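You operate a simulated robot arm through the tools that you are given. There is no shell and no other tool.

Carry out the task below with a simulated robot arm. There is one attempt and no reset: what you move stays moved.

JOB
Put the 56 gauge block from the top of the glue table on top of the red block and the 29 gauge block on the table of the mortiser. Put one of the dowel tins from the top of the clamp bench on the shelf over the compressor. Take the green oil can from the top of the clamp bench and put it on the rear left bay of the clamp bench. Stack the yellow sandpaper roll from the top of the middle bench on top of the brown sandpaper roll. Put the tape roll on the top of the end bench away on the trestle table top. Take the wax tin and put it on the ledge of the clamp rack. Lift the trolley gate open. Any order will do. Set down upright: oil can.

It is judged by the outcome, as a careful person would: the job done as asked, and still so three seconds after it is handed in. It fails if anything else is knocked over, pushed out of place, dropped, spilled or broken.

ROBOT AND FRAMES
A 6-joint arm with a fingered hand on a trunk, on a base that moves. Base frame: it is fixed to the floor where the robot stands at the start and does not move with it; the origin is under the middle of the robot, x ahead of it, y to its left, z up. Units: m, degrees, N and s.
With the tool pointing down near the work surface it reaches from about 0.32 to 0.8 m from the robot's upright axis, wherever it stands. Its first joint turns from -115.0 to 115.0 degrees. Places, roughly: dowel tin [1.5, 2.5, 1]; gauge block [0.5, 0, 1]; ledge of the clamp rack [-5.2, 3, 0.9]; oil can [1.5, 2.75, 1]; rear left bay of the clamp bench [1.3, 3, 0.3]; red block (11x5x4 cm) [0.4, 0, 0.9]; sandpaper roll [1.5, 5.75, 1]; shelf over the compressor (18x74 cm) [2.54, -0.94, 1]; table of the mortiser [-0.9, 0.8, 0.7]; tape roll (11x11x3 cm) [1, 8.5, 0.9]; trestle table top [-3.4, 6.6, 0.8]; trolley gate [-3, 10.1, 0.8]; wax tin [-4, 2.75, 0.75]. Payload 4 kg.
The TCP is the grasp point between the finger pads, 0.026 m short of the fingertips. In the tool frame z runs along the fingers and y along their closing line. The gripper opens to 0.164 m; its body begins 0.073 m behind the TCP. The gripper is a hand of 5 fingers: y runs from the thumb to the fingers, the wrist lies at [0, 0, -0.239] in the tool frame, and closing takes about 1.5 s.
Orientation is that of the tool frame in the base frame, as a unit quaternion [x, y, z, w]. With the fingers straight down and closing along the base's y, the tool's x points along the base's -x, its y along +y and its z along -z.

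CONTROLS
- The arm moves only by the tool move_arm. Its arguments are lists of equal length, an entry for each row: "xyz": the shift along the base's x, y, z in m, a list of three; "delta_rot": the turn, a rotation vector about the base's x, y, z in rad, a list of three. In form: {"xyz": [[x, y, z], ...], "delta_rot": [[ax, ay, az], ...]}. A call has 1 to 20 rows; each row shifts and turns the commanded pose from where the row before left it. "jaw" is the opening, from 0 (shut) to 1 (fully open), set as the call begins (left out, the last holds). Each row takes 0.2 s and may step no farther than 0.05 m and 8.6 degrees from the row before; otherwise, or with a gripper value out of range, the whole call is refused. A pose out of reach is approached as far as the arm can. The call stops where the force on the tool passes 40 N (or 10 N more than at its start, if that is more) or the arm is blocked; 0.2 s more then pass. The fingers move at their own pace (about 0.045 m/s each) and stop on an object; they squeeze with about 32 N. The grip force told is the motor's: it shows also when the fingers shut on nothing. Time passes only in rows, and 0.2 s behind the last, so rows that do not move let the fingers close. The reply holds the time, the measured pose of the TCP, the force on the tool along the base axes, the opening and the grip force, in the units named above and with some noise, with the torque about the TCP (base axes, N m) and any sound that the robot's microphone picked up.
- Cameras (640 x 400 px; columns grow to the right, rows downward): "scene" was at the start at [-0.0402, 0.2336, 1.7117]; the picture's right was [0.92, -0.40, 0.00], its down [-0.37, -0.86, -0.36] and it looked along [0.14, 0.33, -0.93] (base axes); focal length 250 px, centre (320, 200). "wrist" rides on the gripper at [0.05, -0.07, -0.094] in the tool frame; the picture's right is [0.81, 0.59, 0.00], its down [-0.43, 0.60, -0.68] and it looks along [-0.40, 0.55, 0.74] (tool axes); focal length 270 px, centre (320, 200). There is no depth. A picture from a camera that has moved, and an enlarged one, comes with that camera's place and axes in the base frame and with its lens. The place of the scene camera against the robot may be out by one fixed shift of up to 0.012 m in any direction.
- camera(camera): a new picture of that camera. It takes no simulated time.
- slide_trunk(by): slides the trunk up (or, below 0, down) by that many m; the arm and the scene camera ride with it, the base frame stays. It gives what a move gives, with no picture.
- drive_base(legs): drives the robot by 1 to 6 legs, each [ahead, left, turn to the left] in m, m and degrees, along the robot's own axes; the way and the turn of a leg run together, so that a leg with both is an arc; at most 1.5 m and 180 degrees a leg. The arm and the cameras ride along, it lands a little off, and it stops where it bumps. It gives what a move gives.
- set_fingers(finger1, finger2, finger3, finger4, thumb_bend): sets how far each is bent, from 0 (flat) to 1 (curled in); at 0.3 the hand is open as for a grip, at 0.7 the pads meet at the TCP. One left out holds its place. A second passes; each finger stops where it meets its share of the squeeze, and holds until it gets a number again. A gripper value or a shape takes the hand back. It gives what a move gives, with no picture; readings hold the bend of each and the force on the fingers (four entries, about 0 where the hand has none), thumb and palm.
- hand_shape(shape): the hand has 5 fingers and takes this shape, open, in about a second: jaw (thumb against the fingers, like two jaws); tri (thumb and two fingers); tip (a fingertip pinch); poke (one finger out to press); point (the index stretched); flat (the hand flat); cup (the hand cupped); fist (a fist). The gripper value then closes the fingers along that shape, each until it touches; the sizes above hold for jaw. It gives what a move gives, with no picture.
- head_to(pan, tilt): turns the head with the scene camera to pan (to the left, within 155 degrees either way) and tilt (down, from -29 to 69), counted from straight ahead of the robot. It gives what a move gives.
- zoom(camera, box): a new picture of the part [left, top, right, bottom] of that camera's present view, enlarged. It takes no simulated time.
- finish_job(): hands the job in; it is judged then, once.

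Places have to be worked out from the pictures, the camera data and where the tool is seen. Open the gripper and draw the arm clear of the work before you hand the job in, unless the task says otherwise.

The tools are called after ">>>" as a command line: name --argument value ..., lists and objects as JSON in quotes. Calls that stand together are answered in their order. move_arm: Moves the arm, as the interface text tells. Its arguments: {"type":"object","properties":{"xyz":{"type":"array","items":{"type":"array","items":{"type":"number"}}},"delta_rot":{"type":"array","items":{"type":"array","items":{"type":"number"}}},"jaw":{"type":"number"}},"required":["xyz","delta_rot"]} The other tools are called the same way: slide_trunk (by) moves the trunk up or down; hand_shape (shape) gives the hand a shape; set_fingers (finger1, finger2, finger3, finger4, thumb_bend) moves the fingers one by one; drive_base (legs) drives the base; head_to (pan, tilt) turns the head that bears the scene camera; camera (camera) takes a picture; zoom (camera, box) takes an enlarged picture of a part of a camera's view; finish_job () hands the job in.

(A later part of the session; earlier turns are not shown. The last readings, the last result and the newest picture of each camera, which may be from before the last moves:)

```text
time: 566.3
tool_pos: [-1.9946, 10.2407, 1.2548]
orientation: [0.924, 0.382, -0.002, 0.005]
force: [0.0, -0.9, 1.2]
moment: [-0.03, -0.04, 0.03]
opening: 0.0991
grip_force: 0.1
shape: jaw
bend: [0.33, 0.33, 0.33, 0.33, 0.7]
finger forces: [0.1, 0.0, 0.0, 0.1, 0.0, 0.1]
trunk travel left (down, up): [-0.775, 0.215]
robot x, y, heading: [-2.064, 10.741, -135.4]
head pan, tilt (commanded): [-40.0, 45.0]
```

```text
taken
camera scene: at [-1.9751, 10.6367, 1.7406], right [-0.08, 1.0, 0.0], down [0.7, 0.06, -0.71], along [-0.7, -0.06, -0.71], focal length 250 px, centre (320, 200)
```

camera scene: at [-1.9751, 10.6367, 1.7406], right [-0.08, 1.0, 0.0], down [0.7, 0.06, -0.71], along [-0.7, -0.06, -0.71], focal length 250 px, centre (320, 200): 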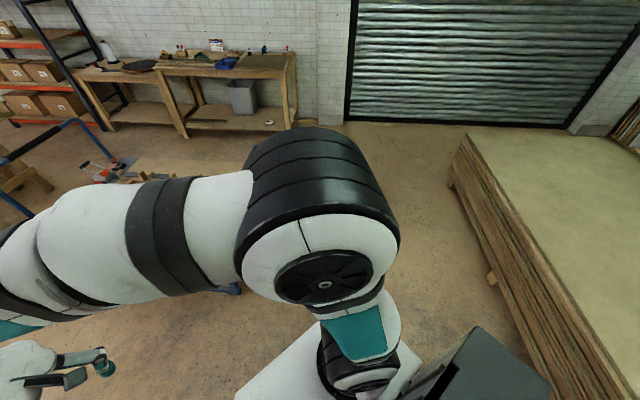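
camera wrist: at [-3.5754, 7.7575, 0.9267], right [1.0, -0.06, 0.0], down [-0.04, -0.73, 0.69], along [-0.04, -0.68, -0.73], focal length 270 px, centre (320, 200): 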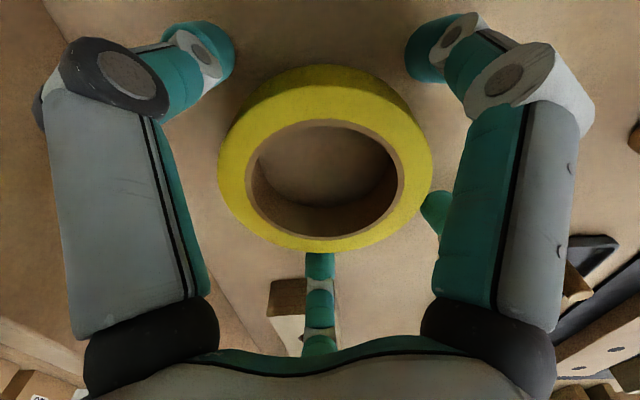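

The arm hides that spot; I try another head angle.

>>> head_to --pan 5 --tilt 62

>>> camera --camera "scene"

>>> head_to --pan -75 --tilt 50

>>> camera --camera "scene"

```text
time: 567.4
tool_pos: [-1.9951, 10.2393, 1.2545]
orientation: [0.924, 0.381, -0.001, 0.007]
force: [0.7, 1.0, 0.6]
moment: [-0.02, -0.01, -0.01]
opening: 0.0989
grip_force: 0.3
shape: jaw
bend: [0.33, 0.33, 0.33, 0.33, 0.7]
finger forces: [0.1, 0.0, 0.0, 0.0, 0.0, 0.0]
trunk travel left (down, up): [-0.775, 0.215]
robot x, y, heading: [-2.0679, 10.737, -135.3]
head pan, tilt (commanded): [5.0, 62.0]
```

```text
taken
camera scene: at [-1.9357, 10.5944, 1.7188], right [-0.76, 0.65, 0.0], down [0.57, 0.67, -0.47], along [-0.3, -0.36, -0.88], focal length 250 px, centre (320, 200)
```

scene: 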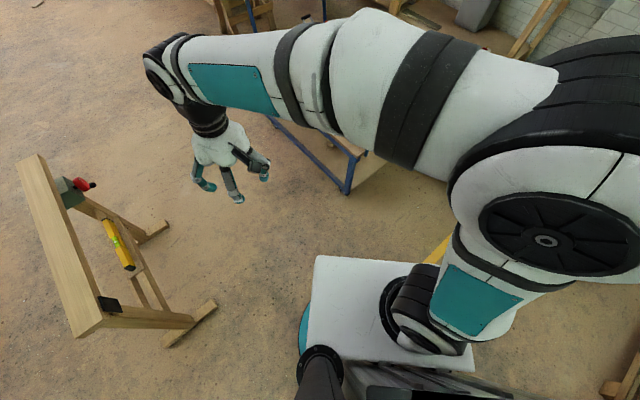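

```text
time: 568.9
tool_pos: [-1.9953, 10.2399, 1.2561]
orientation: [0.924, 0.381, -0.001, 0.006]
force: [0.0, 0.7, -0.5]
moment: [0.02, 0.0, -0.02]
opening: 0.0989
grip_force: 0.2
shape: jaw
bend: [0.33, 0.33, 0.33, 0.33, 0.7]
finger forces: [0.0, 0.0, 0.0, 0.1, 0.0, 0.0]
trunk travel left (down, up): [-0.775, 0.215]
robot x, y, heading: [-2.0656, 10.7382, -135.5]
head pan, tilt (commanded): [-75.0, 50.0]
```

```text
taken
camera scene: at [-1.9605, 10.6822, 1.7337], right [0.5, 0.86, 0.0], down [0.66, -0.39, -0.64], along [-0.56, 0.32, -0.77], focal length 250 px, centre (320, 200)
```

scene: 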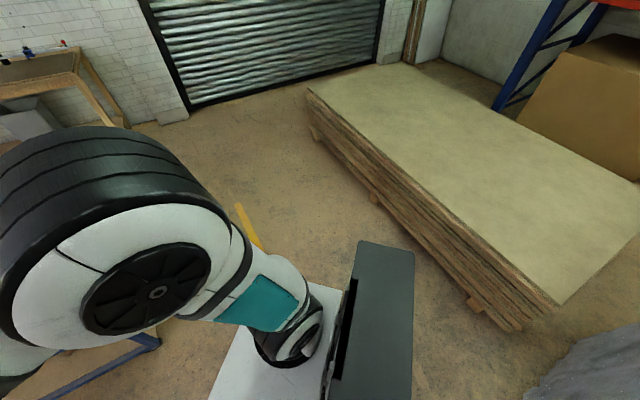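

A straight yellow strip lies along y ≈ 10.76 from x ≈ -3.55 to -2.6. I zoom to see whether it's an object or a floor marking.

>>> zoom --camera "scene" --box '[200, 180, 300, 260]'

```text
5.00 times, centred on (250, 220) of scene
camera zoom: at [-1.9605, 10.6822, 1.7337], right [0.5, 0.86, 0.0], down [0.66, -0.39, -0.64], along [-0.56, 0.32, -0.77], focal length 1249 px, centre (670, 100)
```

zoom: 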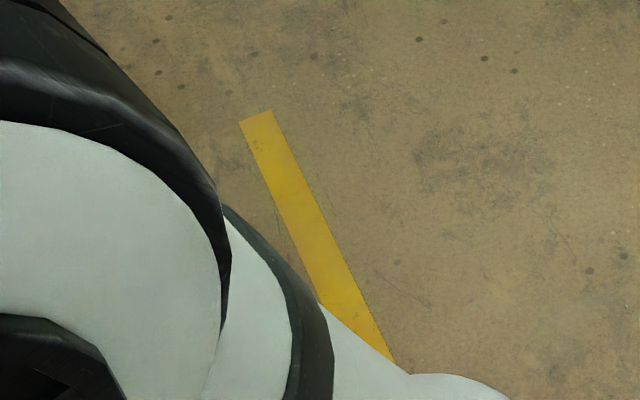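

It is flat floor marking. I move west to about (-3.03, 10.74), facing south-west with the gate at left-front.

>>> drive_base --legs '[[0.68, -0.68, 0]]'

>>> head_to --pan 45 --tilt 45

>>> camera --camera "scene"

```text
time: 573.9
tool_pos: [-2.9529, 10.2426, 1.2558]
orientation: [0.923, 0.386, -0.001, 0.007]
force: [-0.2, -0.4, 0.0]
moment: [0.0, 0.01, 0.0]
opening: 0.099
grip_force: 0.0
shape: jaw
bend: [0.33, 0.33, 0.33, 0.33, 0.7]
finger forces: [0.0, 0.1, 0.0, 0.1, 0.0, 0.1]
trunk travel left (down, up): [-0.775, 0.215]
robot x, y, heading: [-3.0267, 10.739, -134.8]
head pan, tilt (commanded): [-75.0, 50.0]
```

```text
time: 575.9
tool_pos: [-2.9508, 10.2438, 1.2551]
orientation: [0.922, 0.386, -0.002, 0.005]
force: [0.2, 0.0, -0.4]
moment: [-0.04, 0.01, 0.01]
opening: 0.099
grip_force: 0.1
shape: jaw
bend: [0.33, 0.33, 0.33, 0.33, 0.7]
finger forces: [0.0, 0.0, 0.1, 0.0, 0.0, 0.1]
trunk travel left (down, up): [-0.775, 0.215]
robot x, y, heading: [-3.0249, 10.7402, -134.8]
head pan, tilt (commanded): [45.0, 45.0]
```

```text
taken
camera scene: at [-2.8547, 10.5659, 1.7406], right [-1.0, 0.0, 0.0], down [0.0, 0.71, -0.71], along [0.0, -0.71, -0.71], focal length 250 px, centre (320, 200)
```

scene: 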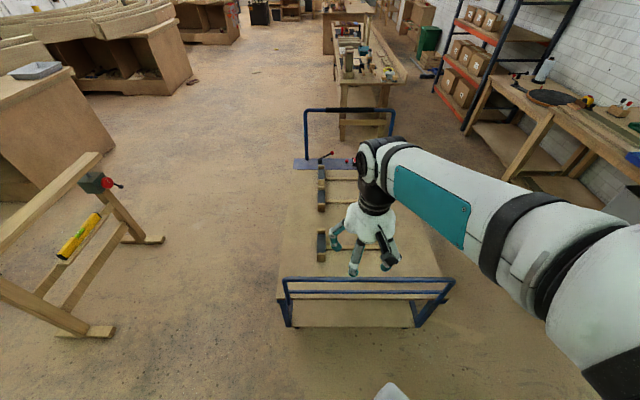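

The gate is right in front. I zoom to see how it is mounted.

>>> zoom --camera "scene" --box '[260, 230, 480, 360]'

```text
2.91 times, centred on (370, 295) of scene
camera zoom: at [-2.8547, 10.5659, 1.7406], right [-1.0, 0.0, 0.0], down [0.0, 0.71, -0.71], along [0.0, -0.71, -0.71], focal length 727 px, centre (174, -76)
```

zoom: 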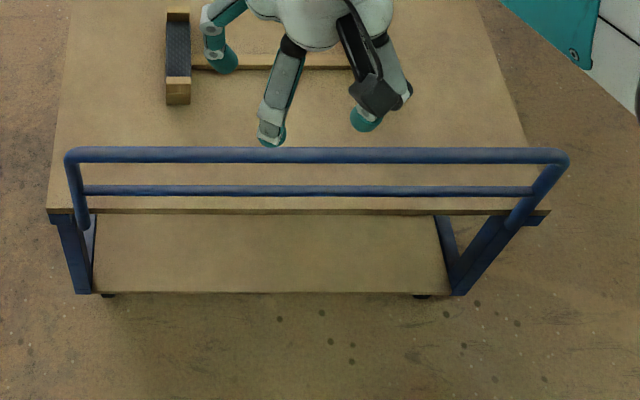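

The gate's top bar is at about y 10.097, z 0.81, centre x ≈ -3.05, a thin tube. I bring the hand above it with the closing line across the bar (along y).

>>> move_arm --xyz '[[-0.0167, -0.0245, -0.03], [-0.0167, -0.0245, -0.03], [-0.0167, -0.0245, -0.03], [-0.0167, -0.0245, -0.03], [-0.0167, -0.0245, -0.03], [-0.0167, -0.0245, -0.03], [0, 0, -0.04], [0, 0, 0]]' --delta_rot '[[0, 0, -0.132], [0, 0, -0.132], [0, 0, -0.132], [0, 0, -0.132], [0, 0, -0.132], [0, 0, -0.132], [0, 0, 0], [0, 0, 0]]'

>>> camera --camera "wrist"

>>> camera --camera "scene"

```text
time: 577.7
tool_pos: [-3.0518, 10.0959, 1.0357]
orientation: [1.0, 0.0, -0.003, 0.005]
force: [0.3, -0.3, 0.0]
moment: [-0.01, 0.0, -0.01]
opening: 0.0989
grip_force: 0.1
shape: jaw
bend: [0.33, 0.33, 0.33, 0.33, 0.7]
finger forces: [0.1, 0.0, 0.1, 0.0, 0.0, 0.0]
trunk travel left (down, up): [-0.775, 0.215]
robot x, y, heading: [-3.0259, 10.7392, -134.7]
head pan, tilt (commanded): [45.0, 45.0]
```

```text
taken
camera wrist: at [-3.0012, 10.1657, 1.129], right [0.81, -0.59, 0.0], down [-0.43, -0.59, 0.69], along [-0.4, -0.56, -0.73], focal length 270 px, centre (320, 200)
```

wrist: 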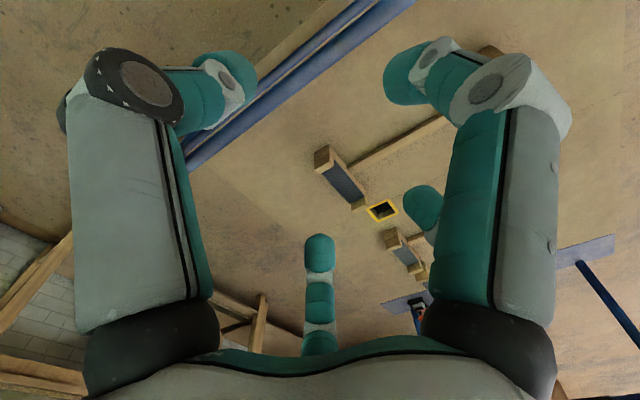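

```text
taken
camera scene: at [-2.8548, 10.5661, 1.7406], right [-1.0, 0.0, 0.0], down [0.0, 0.71, -0.71], along [0.0, -0.71, -0.71], focal length 250 px, centre (320, 200)
```

scene: 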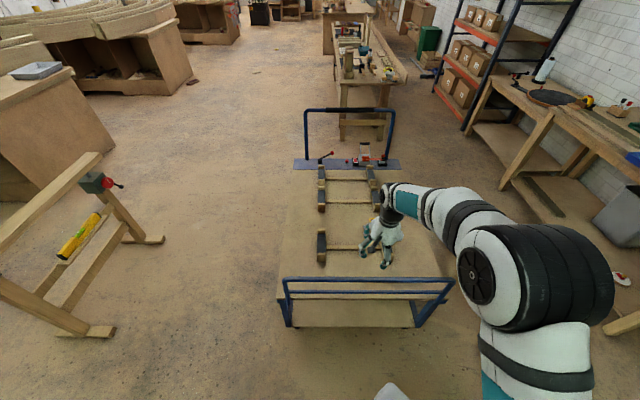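

I descend 10 cm and re-measure the bar in the wrist view.

>>> move_arm --xyz '[[0, -0.005, -0.05], [0, -0.004, -0.05], [0, 0, 0]]' --delta_rot '[[0, 0, 0], [0, 0, 0], [0, 0, 0]]'

>>> zoom --camera "wrist" --box '[180, 0, 460, 200]'

>>> zoom --camera "scene" --box '[260, 190, 480, 340]'

```text
refused: row 1 steps farther than a row can; nothing moved
```

```text
2.00 times, centred on (320, 100) of wrist
camera zoom: at [-3.0012, 10.1657, 1.129], right [0.81, -0.59, 0.0], down [-0.43, -0.59, 0.69], along [-0.4, -0.56, -0.73], focal length 541 px, centre (320, 400)
```

zoom: 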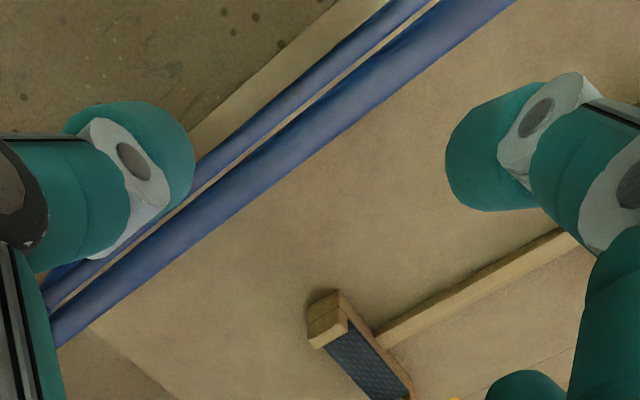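

```text
2.67 times, centred on (370, 265) of scene
camera zoom: at [-2.8548, 10.5661, 1.7406], right [-1.0, 0.0, 0.0], down [0.0, 0.71, -0.71], along [0.0, -0.71, -0.71], focal length 666 px, centre (187, 27)
```

zoom: 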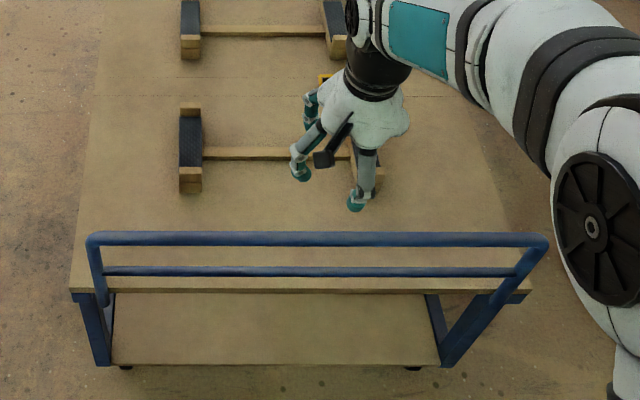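

I repeat the descent with slightly smaller steps.

>>> move_arm --xyz '[[0, -0.005, -0.045], [0, -0.004, -0.045], [0, 0, 0]]' --delta_rot '[[0, 0, 0], [0, 0, 0], [0, 0, 0]]'

>>> camera --camera "wrist"

>>> zoom --camera "scene" --box '[260, 190, 480, 340]'

```text
time: 578.5
tool_pos: [-3.0512, 10.0876, 0.9459]
orientation: [1.0, 0.0, -0.003, 0.005]
force: [0.9, -0.3, -0.2]
moment: [0.01, 0.03, -0.01]
opening: 0.099
grip_force: 0.0
shape: jaw
bend: [0.33, 0.33, 0.33, 0.33, 0.7]
finger forces: [0.0, 0.0, 0.0, 0.0, 0.1, 0.0]
trunk travel left (down, up): [-0.775, 0.215]
robot x, y, heading: [-3.029, 10.7406, -134.8]
head pan, tilt (commanded): [45.0, 45.0]
```

```text
taken
camera wrist: at [-3.0006, 10.1568, 1.0397], right [0.81, -0.59, 0.0], down [-0.43, -0.59, 0.69], along [-0.4, -0.56, -0.73], focal length 270 px, centre (320, 200)
```

wrist: 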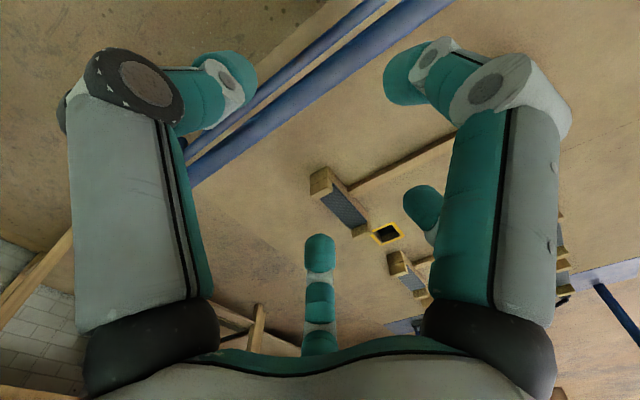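

```text
2.67 times, centred on (370, 265) of scene
camera zoom: at [-2.8546, 10.5662, 1.7406], right [-1.0, 0.0, 0.0], down [0.0, 0.71, -0.71], along [0.0, -0.71, -0.71], focal length 666 px, centre (187, 27)
```

zoom: 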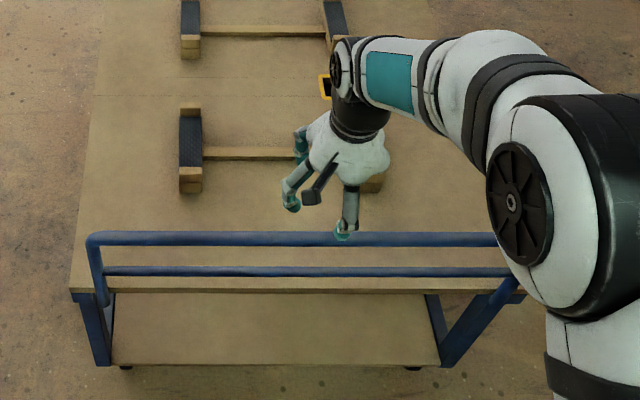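

The bar is at y ≈ 10.09. I descend so the fingers straddle the bar, TCP about 2 cm below its centre.

>>> move_arm --xyz '[[0, 0.002, -0.04], [0, 0, -0.04], [0, 0, -0.04], [0, 0, -0.03], [0, 0, 0]]' --delta_rot '[[0, 0, 0], [0, 0, 0], [0, 0, 0], [0, 0, 0], [0, 0, 0]]'

>>> camera --camera "wrist"

>>> zoom --camera "scene" --box '[260, 190, 480, 340]'

```text
time: 579.7
tool_pos: [-3.0521, 10.0887, 0.795]
orientation: [1.0, 0.0, -0.004, 0.005]
force: [-0.7, -0.2, 0.1]
moment: [0.02, -0.01, 0.0]
opening: 0.0989
grip_force: 0.0
shape: jaw
bend: [0.33, 0.33, 0.33, 0.33, 0.7]
finger forces: [0.0, 0.1, 0.0, 0.0, 0.0, 0.0]
trunk travel left (down, up): [-0.775, 0.215]
robot x, y, heading: [-3.0243, 10.7399, -135.0]
head pan, tilt (commanded): [45.0, 45.0]
```

```text
taken
camera wrist: at [-3.0008, 10.1585, 0.8893], right [0.81, -0.59, 0.0], down [-0.43, -0.59, 0.69], along [-0.4, -0.56, -0.73], focal length 270 px, centre (320, 200)
```

wrist: 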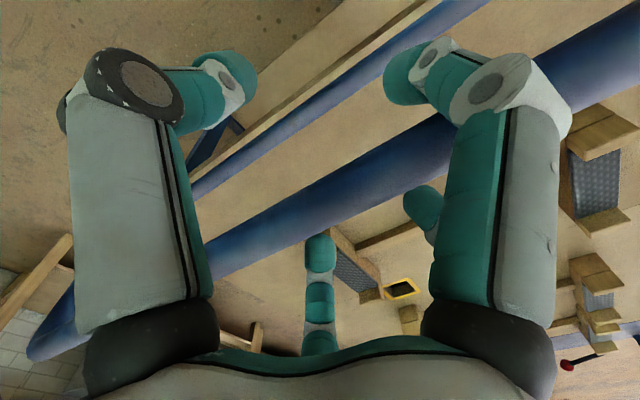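

```text
2.67 times, centred on (370, 265) of scene
camera zoom: at [-2.8546, 10.566, 1.7406], right [-1.0, 0.0, 0.0], down [0.0, 0.71, -0.71], along [0.0, -0.71, -0.71], focal length 666 px, centre (187, 27)
```

zoom: 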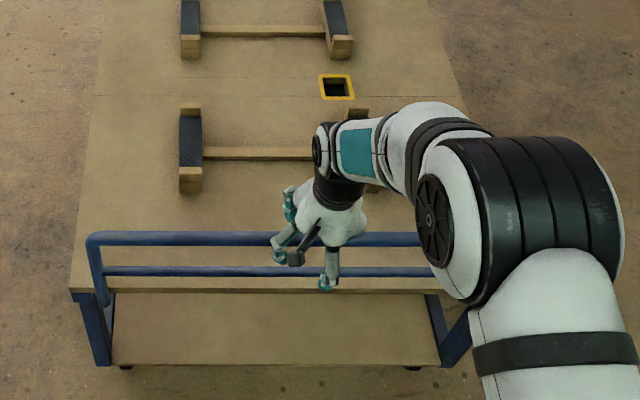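

The bar lies between thumb and fingers. I lower 8 mm more and close around it.

>>> move_arm --xyz '[[0, 0.002, -0.008], [0, 0, 0]]' --delta_rot '[[0, 0, 0], [0, 0, 0]]'

>>> move_arm --xyz '[[0, 0, 0], [0, 0, 0], [0, 0, 0], [0, 0, 0], [0, 0, 0], [0, 0, 0], [0, 0, 0]]' --delta_rot '[[0, 0, 0], [0, 0, 0], [0, 0, 0], [0, 0, 0], [0, 0, 0], [0, 0, 0], [0, 0, 0]]' --jaw 0

>>> camera --camera "wrist"

```text
time: 580.3
tool_pos: [-3.0524, 10.0903, 0.7877]
orientation: [1.0, 0.001, -0.003, 0.005]
force: [-0.3, -0.4, -0.8]
moment: [0.02, -0.01, 0.03]
opening: 0.0987
grip_force: 0.1
shape: jaw
bend: [0.33, 0.33, 0.33, 0.33, 0.7]
finger forces: [0.0, 0.1, 0.1, 0.0, 0.0, 0.0]
trunk travel left (down, up): [-0.775, 0.215]
robot x, y, heading: [-3.0297, 10.7357, -134.8]
head pan, tilt (commanded): [45.0, 45.0]
```

```text
time: 581.9
tool_pos: [-3.0525, 10.0906, 0.7867]
orientation: [1.0, 0.001, -0.003, 0.005]
force: [0.0, -1.7, -8.4]
moment: [0.02, -0.03, 0.01]
opening: 0.0
grip_force: 33.0
shape: jaw
bend: [0.84, 0.7, 0.7, 0.84, 0.73]
finger forces: [12.0, 27.2, 27.6, 12.0, 29.8, 0.1]
trunk travel left (down, up): [-0.775, 0.215]
robot x, y, heading: [-3.0246, 10.74, -134.9]
head pan, tilt (commanded): [45.0, 45.0]
```

```text
taken
camera wrist: at [-3.001, 10.1604, 0.8803], right [0.81, -0.59, 0.0], down [-0.43, -0.59, 0.69], along [-0.4, -0.55, -0.73], focal length 270 px, centre (320, 200)
```

wrist: 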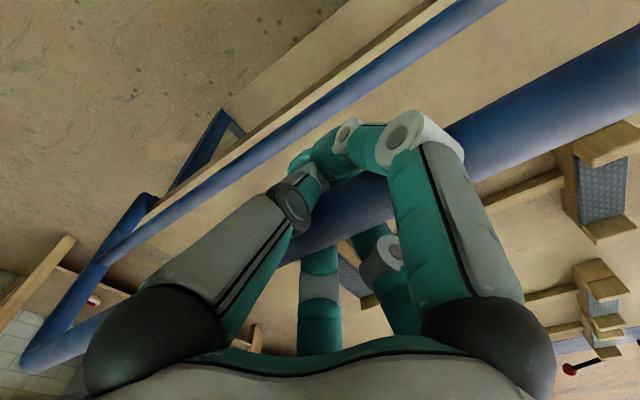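

The fingers have closed below the bar, encircling it. I lift gently and watch the force.

>>> move_arm --xyz '[[0, 0, 0.01], [0, 0, 0.01], [0, 0, 0.01], [0, 0, 0]]' --delta_rot '[[0, 0, 0], [0, 0, 0], [0, 0, 0], [0, 0, 0]]'

>>> zoom --camera "scene" --box '[260, 190, 480, 340]'

```text
time: 582.3
tool_pos: [-3.0521, 10.0952, 0.7863]
orientation: [1.0, 0.0, -0.003, -0.002]
force: [0.5, -3.5, -24.6]
moment: [-0.21, 0.04, -0.01]
opening: 0.0001
grip_force: 31.9
shape: jaw
bend: [0.84, 0.7, 0.7, 0.84, 0.74]
finger forces: [12.5, 27.7, 27.8, 12.3, 31.9, 0.1]
trunk travel left (down, up): [-0.775, 0.215]
robot x, y, heading: [-3.0235, 10.7425, -134.8]
head pan, tilt (commanded): [45.0, 45.0]
stopped in row 1: the force on the tool passed its limit at 48 N (the readings are from after the stop); the commanded pose is now the measured one
```

```text
2.67 times, centred on (370, 265) of scene
camera zoom: at [-2.8546, 10.5641, 1.7401], right [-1.0, 0.0, 0.0], down [0.0, 0.71, -0.71], along [0.0, -0.71, -0.71], focal length 666 px, centre (187, 27)
```

zoom: 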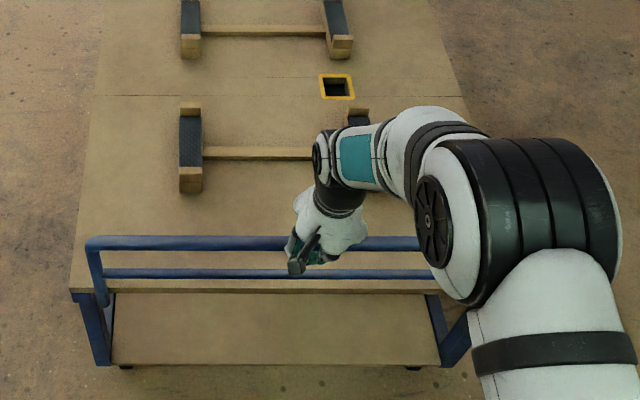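

The bar resists a straight pull. I look closely at the post ends to see how the gate is guided or hinged.

>>> zoom --camera "scene" --box '[270, 265, 330, 335]'

>>> zoom --camera "scene" --box '[390, 265, 470, 335]'

```text
5.71 times, centred on (300, 300) of scene
camera zoom: at [-2.8546, 10.5641, 1.7401], right [-1.0, 0.0, 0.0], down [0.0, 0.71, -0.71], along [0.0, -0.71, -0.71], focal length 1428 px, centre (434, -371)
```

zoom: 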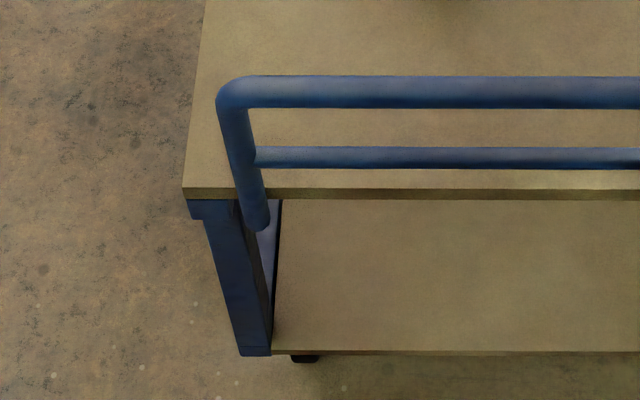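

```text
5.71 times, centred on (430, 300) of scene
camera zoom: at [-2.8546, 10.5641, 1.7401], right [-1.0, 0.0, 0.0], down [0.0, 0.71, -0.71], along [0.0, -0.71, -0.71], focal length 1428 px, centre (-309, -371)
```

zoom: 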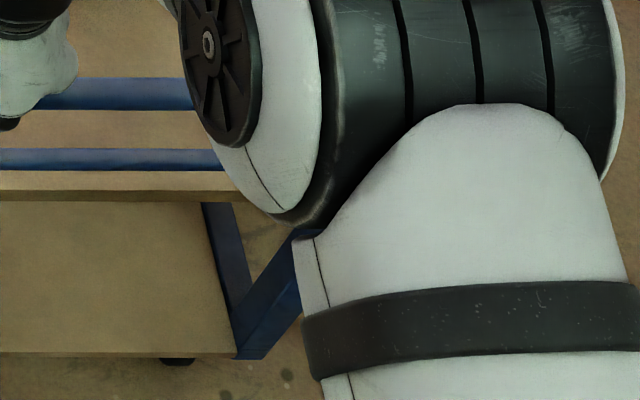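

The posts hang just outside the deck edge, consistent with a vertically sliding gate with friction. I pull up very slowly in 1 mm steps.

>>> move_arm --xyz '[[0, 0, 0.001], [0, 0, 0.001], [0, 0, 0.001], [0, 0, 0.001], [0, 0, 0]]' --delta_rot '[[0, 0, 0], [0, 0, 0], [0, 0, 0], [0, 0, 0], [0, 0, 0]]'

```text
time: 582.9
tool_pos: [-3.0512, 10.0985, 0.7872]
orientation: [1.0, 0.0, -0.004, -0.004]
force: [1.2, -4.1, -22.2]
moment: [-0.26, 0.02, -0.01]
opening: 0.0
grip_force: 31.9
shape: jaw
bend: [0.84, 0.7, 0.7, 0.84, 0.74]
finger forces: [12.7, 26.9, 27.1, 12.4, 31.4, 0.1]
trunk travel left (down, up): [-0.775, 0.215]
robot x, y, heading: [-3.0231, 10.7379, -135.0]
head pan, tilt (commanded): [45.0, 45.0]
stopped in row 2: the force on the tool passed its limit at 41 N (the readings are from after the stop); the commanded pose is now the measured one
```

Vertical pulling is blocked, but the bar drifted north a little. I test whether it swings: a gentle push along +y.

>>> move_arm --xyz '[[0, 0, -0.002], [0, 0.003, 0], [0, 0.003, 0], [0, 0.003, 0], [0, 0, 0]]' --delta_rot '[[0, 0, 0], [0, 0, 0], [0, 0, 0], [0, 0, 0], [0, 0, 0]]'

```text
time: 584.1
tool_pos: [-3.0512, 10.1054, 0.786]
orientation: [1.0, 0.0, -0.004, -0.002]
force: [1.5, -4.1, -20.8]
moment: [-0.33, 0.02, 0.04]
opening: 0.0
grip_force: 32.0
shape: jaw
bend: [0.84, 0.7, 0.7, 0.84, 0.74]
finger forces: [12.9, 25.8, 25.9, 12.7, 31.5, 0.1]
trunk travel left (down, up): [-0.775, 0.215]
robot x, y, heading: [-3.0295, 10.7407, -135.1]
head pan, tilt (commanded): [45.0, 45.0]
```

It moved 7 mm without extra resistance. I look whether the gate itself swings.

>>> zoom --camera "scene" --box '[270, 265, 330, 335]'

>>> camera --camera "wrist"

```text
5.71 times, centred on (300, 300) of scene
camera zoom: at [-2.8545, 10.563, 1.7402], right [-1.0, 0.0, 0.0], down [0.0, 0.71, -0.71], along [0.0, -0.71, -0.71], focal length 1428 px, centre (434, -371)
```

zoom: 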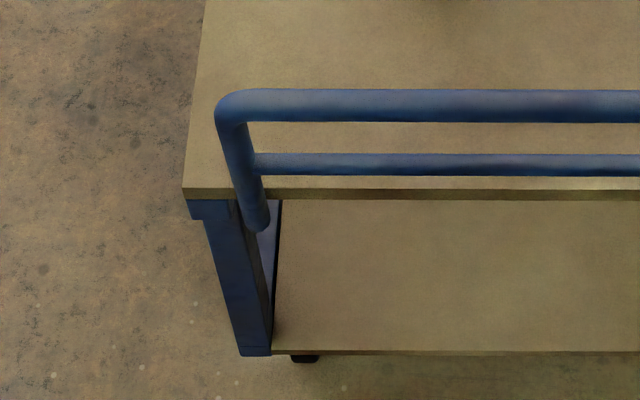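

```text
taken
camera wrist: at [-3.001, 10.1743, 0.8809], right [0.81, -0.59, -0.01], down [-0.43, -0.6, 0.68], along [-0.4, -0.54, -0.74], focal length 270 px, centre (320, 200)
```

wrist: 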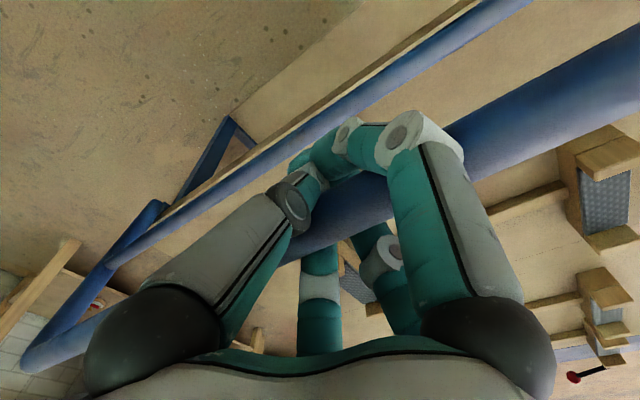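

The gate is hinged at its lower post ends: the top bar swung north while the post feet stayed. I relieve the pull and swing it outward along its arc (radius ≈ 0.23 m), watching the force.

>>> move_arm --xyz '[[0, 0, -0.003], [0, 0.008, -0.0008], [0, 0.008, -0.0009], [0, 0.008, -0.0012], [0, 0.008, -0.0016], [0, 0, 0]]' --delta_rot '[[0, 0, 0], [0, 0, 0], [0, 0, 0], [0, 0, 0], [0, 0, 0], [0, 0, 0]]'

>>> zoom --camera "scene" --box '[260, 240, 420, 350]'

```text
time: 585.5
tool_pos: [-3.0516, 10.1389, 0.7797]
orientation: [1.0, 0.0, -0.005, -0.003]
force: [-0.9, -0.8, -3.4]
moment: [-0.43, -0.02, 0.0]
opening: 0.0
grip_force: 32.4
shape: jaw
bend: [0.84, 0.7, 0.7, 0.84, 0.73]
finger forces: [13.0, 19.5, 19.7, 13.0, 22.7, 0.0]
trunk travel left (down, up): [-0.775, 0.215]
robot x, y, heading: [-3.0289, 10.7375, -135.1]
head pan, tilt (commanded): [45.0, 45.0]
```

```text
3.64 times, centred on (340, 295) of scene
camera zoom: at [-2.8547, 10.5654, 1.7405], right [-1.0, 0.0, 0.0], down [0.0, 0.71, -0.71], along [0.0, -0.71, -0.71], focal length 909 px, centre (247, -146)
```

zoom: 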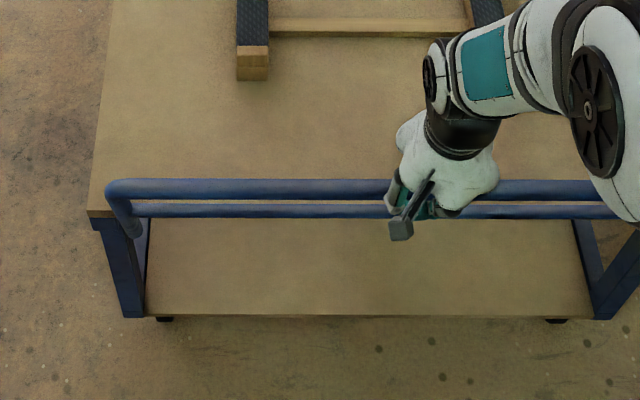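

The gate leans outward freely. Before going on I check the other direction: I bring it back to vertical and try a couple of centimetres inward, to learn which side is the closed stop.

>>> move_arm --xyz '[[0, -0.012, 0.002], [0, -0.012, 0.0015], [0, -0.012, 0.001], [0, -0.01, 0.0005], [0, 0, 0]]' --delta_rot '[[0, 0, 0], [0, 0, 0], [0, 0, 0], [0, 0, 0], [0, 0, 0]]'

>>> move_arm --xyz '[[0, -0.005, 0], [0, -0.005, 0], [0, -0.005, 0], [0, -0.005, 0], [0, 0, 0]]' --delta_rot '[[0, 0, 0], [0, 0, 0], [0, 0, 0], [0, 0, 0], [0, 0, 0]]'

>>> zoom --camera "scene" --box '[260, 240, 420, 350]'

```text
time: 586.7
tool_pos: [-3.0517, 10.0919, 0.7842]
orientation: [1.0, 0.001, -0.004, -0.003]
force: [1.2, 0.1, -1.9]
moment: [0.38, 0.0, 0.0]
opening: 0.0002
grip_force: 31.7
shape: jaw
bend: [0.84, 0.7, 0.7, 0.84, 0.72]
finger forces: [9.7, 24.6, 24.2, 9.8, 20.5, 0.0]
trunk travel left (down, up): [-0.775, 0.215]
robot x, y, heading: [-3.0271, 10.7396, -135.1]
head pan, tilt (commanded): [45.0, 45.0]
```

```text
time: 587.5
tool_pos: [-3.0518, 10.0895, 0.7827]
orientation: [1.0, 0.0, -0.004, -0.011]
force: [1.8, 15.8, 15.6]
moment: [0.03, 0.01, 0.03]
opening: 0.0
grip_force: 32.0
shape: jaw
bend: [0.83, 0.7, 0.7, 0.84, 0.72]
finger forces: [12.2, 17.1, 17.4, 11.8, 20.6, 0.1]
trunk travel left (down, up): [-0.775, 0.215]
robot x, y, heading: [-3.0257, 10.7403, -134.9]
head pan, tilt (commanded): [45.0, 45.0]
stopped in row 3: the force on the tool passed its limit at 44 N (the readings are from after the stop); the commanded pose is now the measured one
```

```text
3.64 times, centred on (340, 295) of scene
camera zoom: at [-2.8543, 10.5704, 1.7413], right [-1.0, 0.0, 0.0], down [0.0, 0.71, -0.71], along [0.0, -0.71, -0.71], focal length 909 px, centre (247, -146)
```

zoom: 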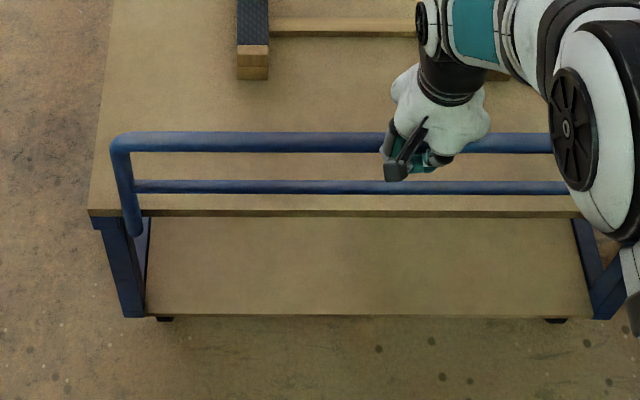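

Inward is blocked at vertical (the closed stop), so it opens outward. I swing it outward along the arc in stages.

>>> move_arm --xyz '[[0, 0.016, 0.0], [0, 0.016, -0.0017], [0, 0.0158, -0.0028], [0, 0.0156, -0.0039], [0, 0.0153, -0.005], [0, 0, 0]]' --delta_rot '[[0, 0, 0], [0, 0, 0], [0, 0, 0], [0, 0, 0], [0, 0, 0], [0, 0, 0]]'

>>> move_arm --xyz '[[0, 0.0149, -0.006], [0, 0.0145, -0.007], [0, 0.0139, -0.008], [0, 0.0134, -0.009], [0, 0.0127, -0.0099], [0, 0, 0]]' --delta_rot '[[0, 0, 0], [0, 0, 0], [0, 0, 0], [0, 0, 0], [0, 0, 0], [0, 0, 0]]'

>>> zoom --camera "scene" --box '[260, 240, 460, 380]'

```text
time: 588.9
tool_pos: [-3.051, 10.1648, 0.7671]
orientation: [1.0, 0.001, -0.005, -0.011]
force: [1.4, 2.7, 6.0]
moment: [-0.22, 0.04, 0.0]
opening: 0.0
grip_force: 32.4
shape: jaw
bend: [0.83, 0.7, 0.7, 0.84, 0.7]
finger forces: [9.9, 10.8, 11.0, 10.0, 9.6, 0.0]
trunk travel left (down, up): [-0.775, 0.215]
robot x, y, heading: [-3.0215, 10.741, -134.6]
head pan, tilt (commanded): [45.0, 45.0]
```

```text
time: 590.3
tool_pos: [-3.0522, 10.2338, 0.7285]
orientation: [1.0, 0.001, -0.004, -0.011]
force: [4.0, -2.3, -8.3]
moment: [-0.18, 0.12, -0.02]
opening: 0.0
grip_force: 32.1
shape: jaw
bend: [0.83, 0.7, 0.7, 0.84, 0.7]
finger forces: [7.0, 7.3, 7.5, 7.3, 3.5, 0.1]
trunk travel left (down, up): [-0.775, 0.215]
robot x, y, heading: [-3.0263, 10.7411, -134.8]
head pan, tilt (commanded): [45.0, 45.0]
```

```text
2.86 times, centred on (360, 310) of scene
camera zoom: at [-2.854, 10.5655, 1.7403], right [-1.0, 0.0, 0.0], down [0.0, 0.71, -0.71], along [0.0, -0.71, -0.71], focal length 714 px, centre (206, -114)
```

zoom: 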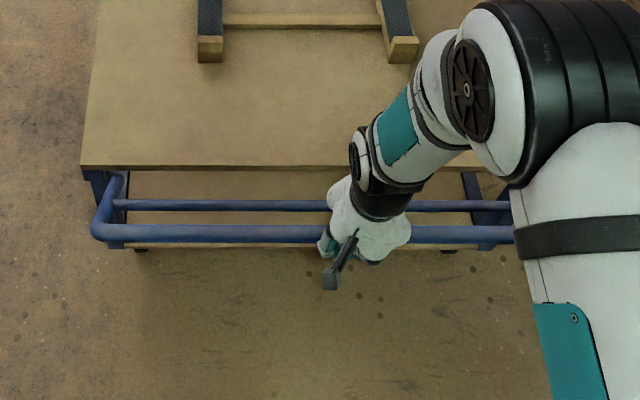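

At about 40°. I continue along the arc.

>>> move_arm --xyz '[[0, 0.0119, -0.0107], [0, 0.0111, -0.0115], [0, 0.0103, -0.0123], [0, 0.0094, -0.013], [0, 0.0085, -0.0136], [0, 0, 0]]' --delta_rot '[[0, 0, 0], [0, 0, 0], [0, 0, 0], [0, 0, 0], [0, 0, 0], [0, 0, 0]]'

>>> zoom --camera "scene" --box '[260, 240, 460, 380]'

```text
time: 591.7
tool_pos: [-3.0512, 10.2864, 0.6669]
orientation: [1.0, 0.0, -0.004, -0.011]
force: [-0.1, 2.3, -4.1]
moment: [-0.21, 0.0, 0.03]
opening: 0.0
grip_force: 31.5
shape: jaw
bend: [0.83, 0.7, 0.7, 0.84, 0.7]
finger forces: [5.5, 3.3, 3.5, 5.4, 1.0, 0.0]
trunk travel left (down, up): [-0.775, 0.215]
robot x, y, heading: [-3.0245, 10.7397, -135.2]
head pan, tilt (commanded): [45.0, 45.0]
```

```text
2.86 times, centred on (360, 310) of scene
camera zoom: at [-2.8546, 10.5665, 1.7406], right [-1.0, 0.0, 0.0], down [0.0, 0.71, -0.71], along [0.0, -0.71, -0.71], focal length 714 px, centre (206, -114)
```

zoom: 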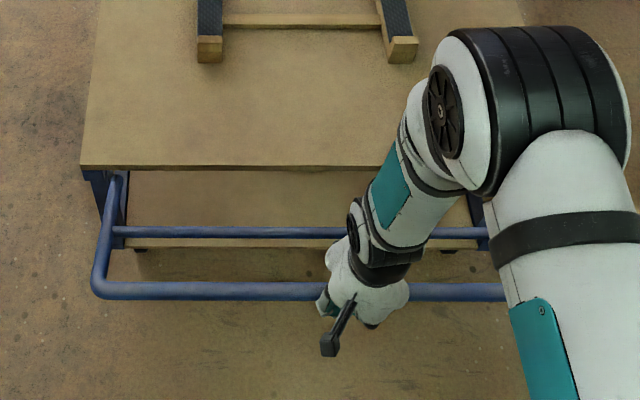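

About 60°. Continuing toward horizontal.

>>> move_arm --xyz '[[0, 0.0075, -0.0142], [0, 0.0065, -0.0147], [0, 0.0055, -0.0151], [0, 0.0044, -0.0154], [0, 0.0033, -0.0157], [0, 0, 0]]' --delta_rot '[[0, 0, 0], [0, 0, 0], [0, 0, 0], [0, 0, 0], [0, 0, 0], [0, 0, 0]]'

>>> zoom --camera "scene" --box '[260, 240, 460, 380]'

```text
time: 593.1
tool_pos: [-3.0517, 10.3146, 0.5921]
orientation: [1.0, 0.001, -0.005, -0.012]
force: [-0.8, 15.2, -3.8]
moment: [-0.51, -0.01, 0.03]
opening: 0.0
grip_force: 32.6
shape: jaw
bend: [0.83, 0.7, 0.7, 0.84, 0.7]
finger forces: [8.3, 0.5, 0.4, 7.5, 0.1, 0.1]
trunk travel left (down, up): [-0.775, 0.215]
robot x, y, heading: [-3.0305, 10.7365, -134.8]
head pan, tilt (commanded): [45.0, 45.0]
```

```text
2.86 times, centred on (360, 310) of scene
camera zoom: at [-2.8546, 10.5678, 1.7407], right [-1.0, 0.0, 0.0], down [0.0, 0.71, -0.71], along [0.0, -0.71, -0.71], focal length 714 px, centre (206, -114)
```

zoom: 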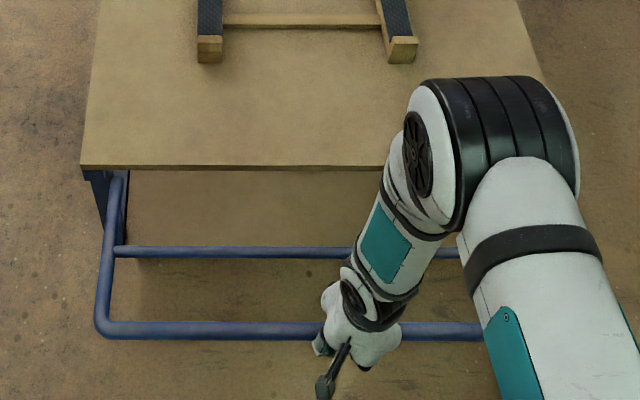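

About 80°. I continue past horizontal, watching for the end stop.

>>> move_arm --xyz '[[0, 0.005, -0.0159], [0, 0.0015, -0.016], [0, 0, -0.0161], [0, 0, 0]]' --delta_rot '[[0, 0, 0], [0, 0, 0], [0, 0, 0], [0, 0, 0]]'

>>> zoom --camera "scene" --box '[260, 240, 460, 380]'

>>> camera --camera "wrist"

```text
time: 594.1
tool_pos: [-3.0517, 10.3193, 0.5459]
orientation: [1.0, 0.001, -0.005, -0.01]
force: [-1.3, 17.6, 17.2]
moment: [-0.38, -0.05, 0.02]
opening: 0.0
grip_force: 31.9
shape: jaw
bend: [0.83, 0.7, 0.7, 0.84, 0.7]
finger forces: [9.7, 0.1, 0.0, 9.3, 0.0, 0.0]
trunk travel left (down, up): [-0.775, 0.215]
robot x, y, heading: [-3.0264, 10.739, -134.7]
head pan, tilt (commanded): [45.0, 45.0]
```

```text
2.86 times, centred on (360, 310) of scene
camera zoom: at [-2.8545, 10.5693, 1.7412], right [-1.0, 0.0, 0.0], down [0.0, 0.71, -0.71], along [0.0, -0.71, -0.71], focal length 714 px, centre (206, -114)
```

zoom: 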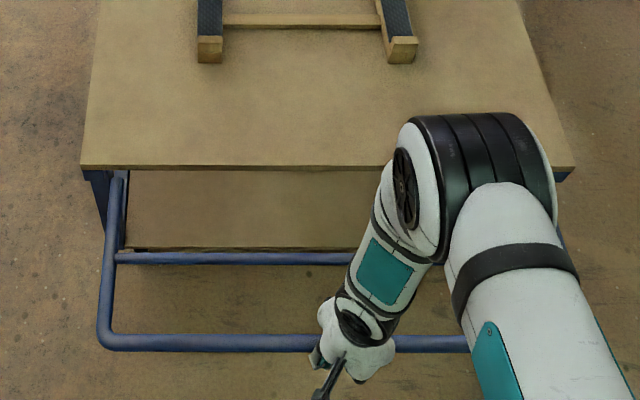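

```text
taken
camera wrist: at [-3.0012, 10.3872, 0.6407], right [0.81, -0.59, -0.02], down [-0.43, -0.61, 0.67], along [-0.4, -0.53, -0.74], focal length 270 px, centre (320, 200)
```

wrist: 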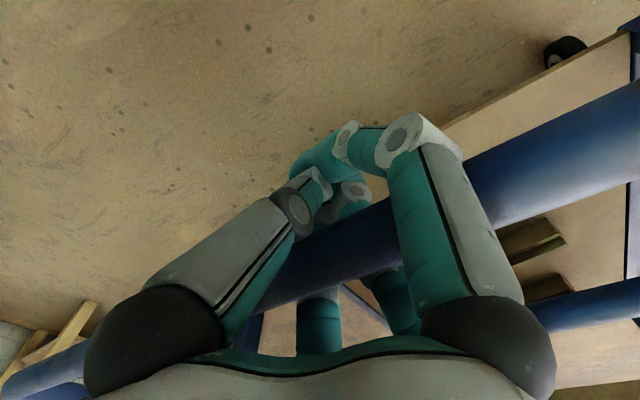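

There is a sideways load because my arc radius is slightly short; I relieve it by moving 6 mm outward and then try further down.

>>> move_arm --xyz '[[0, 0.006, 0], [0, 0, 0]]' --delta_rot '[[0, 0, 0], [0, 0, 0]]'

>>> move_arm --xyz '[[0, 0, -0.008], [0, 0, -0.008], [0, 0, 0]]' --delta_rot '[[0, 0, 0], [0, 0, 0], [0, 0, 0]]'

>>> zoom --camera "scene" --box '[260, 240, 460, 380]'

```text
time: 594.7
tool_pos: [-3.0537, 10.3203, 0.5445]
orientation: [1.0, 0.0, -0.004, -0.009]
force: [-1.2, 12.8, 12.3]
moment: [-0.33, -0.03, 0.02]
opening: 0.0
grip_force: 31.8
shape: jaw
bend: [0.83, 0.7, 0.7, 0.84, 0.7]
finger forces: [6.9, 0.0, 0.1, 6.3, 0.0, 0.1]
out of reach, approached as far as the arm can: row 1
trunk travel left (down, up): [-0.775, 0.215]
robot x, y, heading: [-3.0249, 10.7403, -135.0]
head pan, tilt (commanded): [45.0, 45.0]
```

```text
time: 595.5
tool_pos: [-3.0526, 10.3223, 0.5276]
orientation: [1.0, 0.0, -0.004, -0.009]
force: [0.7, 15.2, 14.0]
moment: [-0.64, -0.03, 0.02]
opening: 0.0
grip_force: 32.1
shape: jaw
bend: [0.83, 0.7, 0.7, 0.84, 0.7]
finger forces: [8.5, 0.0, 0.0, 7.9, 0.0, 0.0]
trunk travel left (down, up): [-0.775, 0.215]
robot x, y, heading: [-3.0257, 10.7428, -135.1]
head pan, tilt (commanded): [45.0, 45.0]
```

```text
2.86 times, centred on (360, 310) of scene
camera zoom: at [-2.8545, 10.5689, 1.7409], right [-1.0, 0.0, 0.0], down [0.0, 0.71, -0.71], along [0.0, -0.71, -0.71], focal length 714 px, centre (206, -114)
```

zoom: 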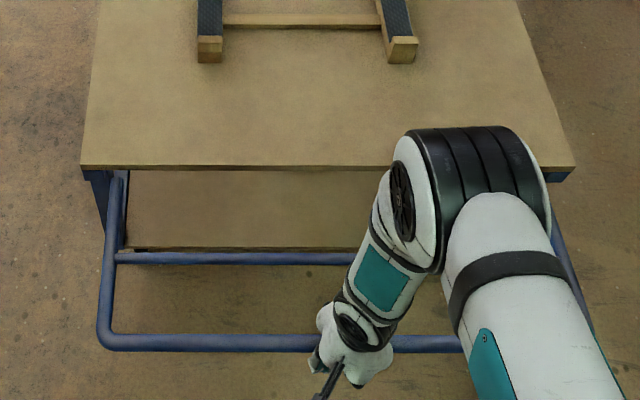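

The bar stopped moving at about horizontal. I push down a little more to confirm that this is the end stop.

>>> move_arm --xyz '[[0, 0, -0.005], [0, 0, -0.005], [0, 0, -0.005], [0, 0, 0]]' --delta_rot '[[0, 0, 0], [0, 0, 0], [0, 0, 0], [0, 0, 0]]'

>>> zoom --camera "scene" --box '[260, 240, 460, 380]'

>>> camera --camera "wrist"

```text
time: 596.5
tool_pos: [-3.0525, 10.3234, 0.5125]
orientation: [1.0, 0.0, -0.005, -0.01]
force: [0.3, 24.7, 22.5]
moment: [-1.44, 0.03, 0.01]
opening: 0.0
grip_force: 32.2
shape: jaw
bend: [0.83, 0.7, 0.7, 0.84, 0.7]
finger forces: [13.2, 0.1, 0.1, 13.0, 0.0, 0.0]
trunk travel left (down, up): [-0.775, 0.215]
robot x, y, heading: [-3.0281, 10.7352, -134.7]
head pan, tilt (commanded): [45.0, 45.0]
```

```text
2.86 times, centred on (360, 310) of scene
camera zoom: at [-2.8543, 10.5704, 1.7411], right [-1.0, 0.0, 0.0], down [0.0, 0.71, -0.71], along [0.0, -0.71, -0.71], focal length 714 px, centre (206, -114)
```

zoom: 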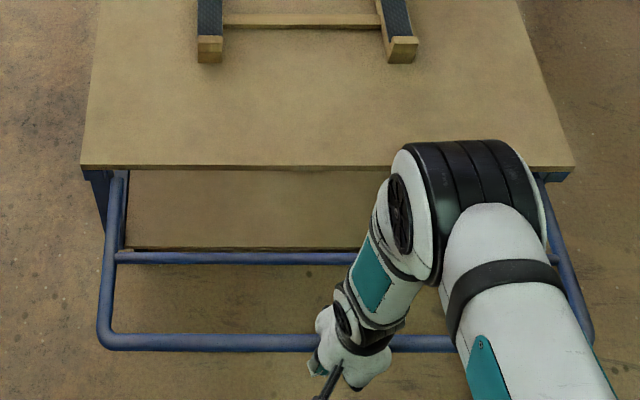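

```text
taken
camera wrist: at [-3.0016, 10.3898, 0.6096], right [0.81, -0.59, -0.02], down [-0.43, -0.61, 0.67], along [-0.4, -0.53, -0.74], focal length 270 px, centre (320, 200)
```

wrist: 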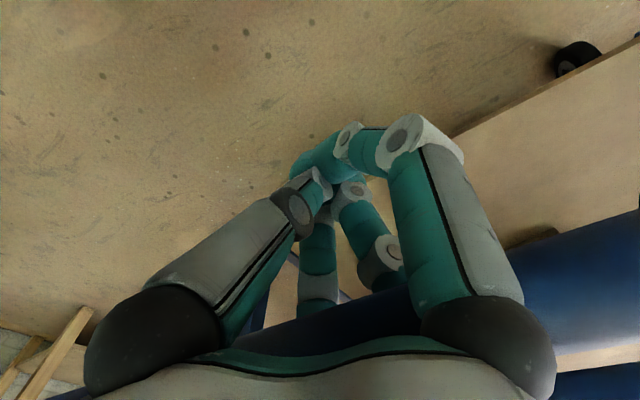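

The bar stays put against 22 N: it is at its open stop. I relieve the pressure, open the hand and withdraw upward.

>>> move_arm --xyz '[[0, -0.003, 0.012], [0, 0, 0.01], [0, 0, 0]]' --delta_rot '[[0, 0, 0], [0, 0, 0], [0, 0, 0]]'

>>> move_arm --xyz '[[0, 0, 0], [0, 0, 0], [0, 0, 0], [0, 0, 0], [0, 0, 0], [0, 0, 0]]' --delta_rot '[[0, 0, 0], [0, 0, 0], [0, 0, 0], [0, 0, 0], [0, 0, 0], [0, 0, 0]]' --jaw 0.65

>>> camera --camera "wrist"

```text
time: 597.3
tool_pos: [-3.0526, 10.3217, 0.5365]
orientation: [1.0, 0.0, -0.004, -0.012]
force: [1.2, 29.6, -3.3]
moment: [-1.83, 0.09, -0.04]
opening: 0.0001
grip_force: 32.1
shape: jaw
bend: [0.83, 0.7, 0.7, 0.84, 0.7]
finger forces: [14.2, 0.1, 0.0, 14.7, 0.1, 0.1]
trunk travel left (down, up): [-0.775, 0.215]
robot x, y, heading: [-3.0268, 10.7423, -135.0]
head pan, tilt (commanded): [45.0, 45.0]
```

```text
time: 598.7
tool_pos: [-3.053, 10.3191, 0.5357]
orientation: [1.0, 0.001, -0.005, -0.011]
force: [-0.1, 20.8, -3.7]
moment: [-1.41, -0.05, 0.08]
opening: 0.1058
grip_force: 0.0
shape: jaw
bend: [0.32, 0.31, 0.31, 0.32, 0.7]
finger forces: [10.4, 0.0, 0.0, 9.5, 0.0, 0.0]
trunk travel left (down, up): [-0.775, 0.215]
robot x, y, heading: [-3.025, 10.739, -134.8]
head pan, tilt (commanded): [45.0, 45.0]
```

```text
taken
camera wrist: at [-3.0016, 10.386, 0.6316], right [0.81, -0.59, -0.02], down [-0.43, -0.61, 0.67], along [-0.4, -0.53, -0.74], focal length 270 px, centre (320, 200)
```

wrist: 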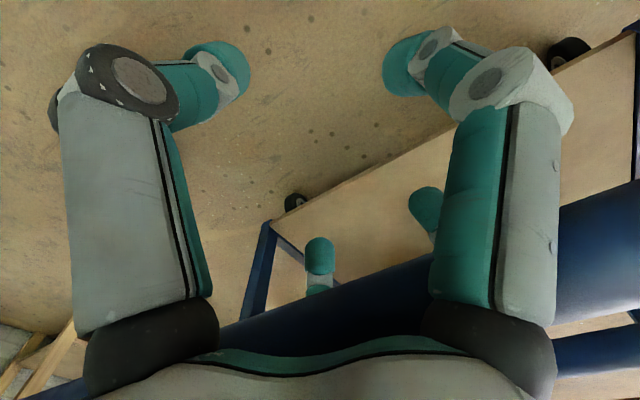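

The hand is open, but two fingers still lean on the bar with about 20 N toward north. I ease the hand 8 mm north to relieve that and then check forces.

>>> move_arm --xyz '[[0, 0.004, 0.002], [0, 0.004, 0.002], [0, 0, 0]]' --delta_rot '[[0, 0, 0], [0, 0, 0], [0, 0, 0]]'

>>> zoom --camera "scene" --box '[320, 290, 440, 390]'

```text
time: 599.5
tool_pos: [-3.0521, 10.3199, 0.5376]
orientation: [1.0, 0.001, -0.005, -0.01]
force: [0.4, 0.6, -0.3]
moment: [0.0, 0.02, -0.02]
opening: 0.1065
grip_force: 0.2
shape: jaw
bend: [0.31, 0.31, 0.31, 0.31, 0.7]
finger forces: [0.1, 0.0, 0.0, 0.0, 0.1, 0.0]
out of reach, approached as far as the arm can: row 2
trunk travel left (down, up): [-0.775, 0.215]
robot x, y, heading: [-3.0243, 10.7368, -135.1]
head pan, tilt (commanded): [45.0, 45.0]
```

```text
4.00 times, centred on (380, 340) of scene
camera zoom: at [-2.8545, 10.5663, 1.7406], right [-1.0, 0.0, 0.0], down [0.0, 0.71, -0.71], along [0.0, -0.71, -0.71], focal length 1000 px, centre (80, -360)
```

zoom: 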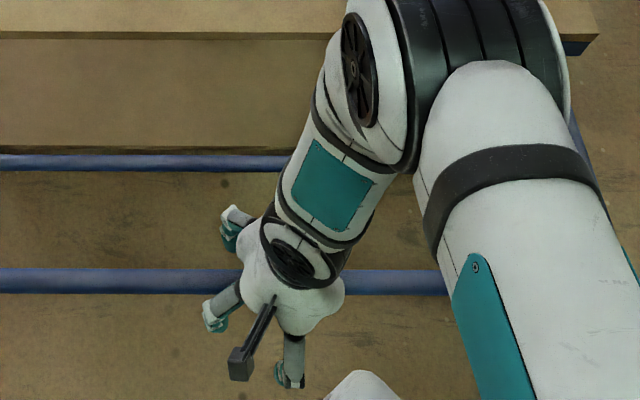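

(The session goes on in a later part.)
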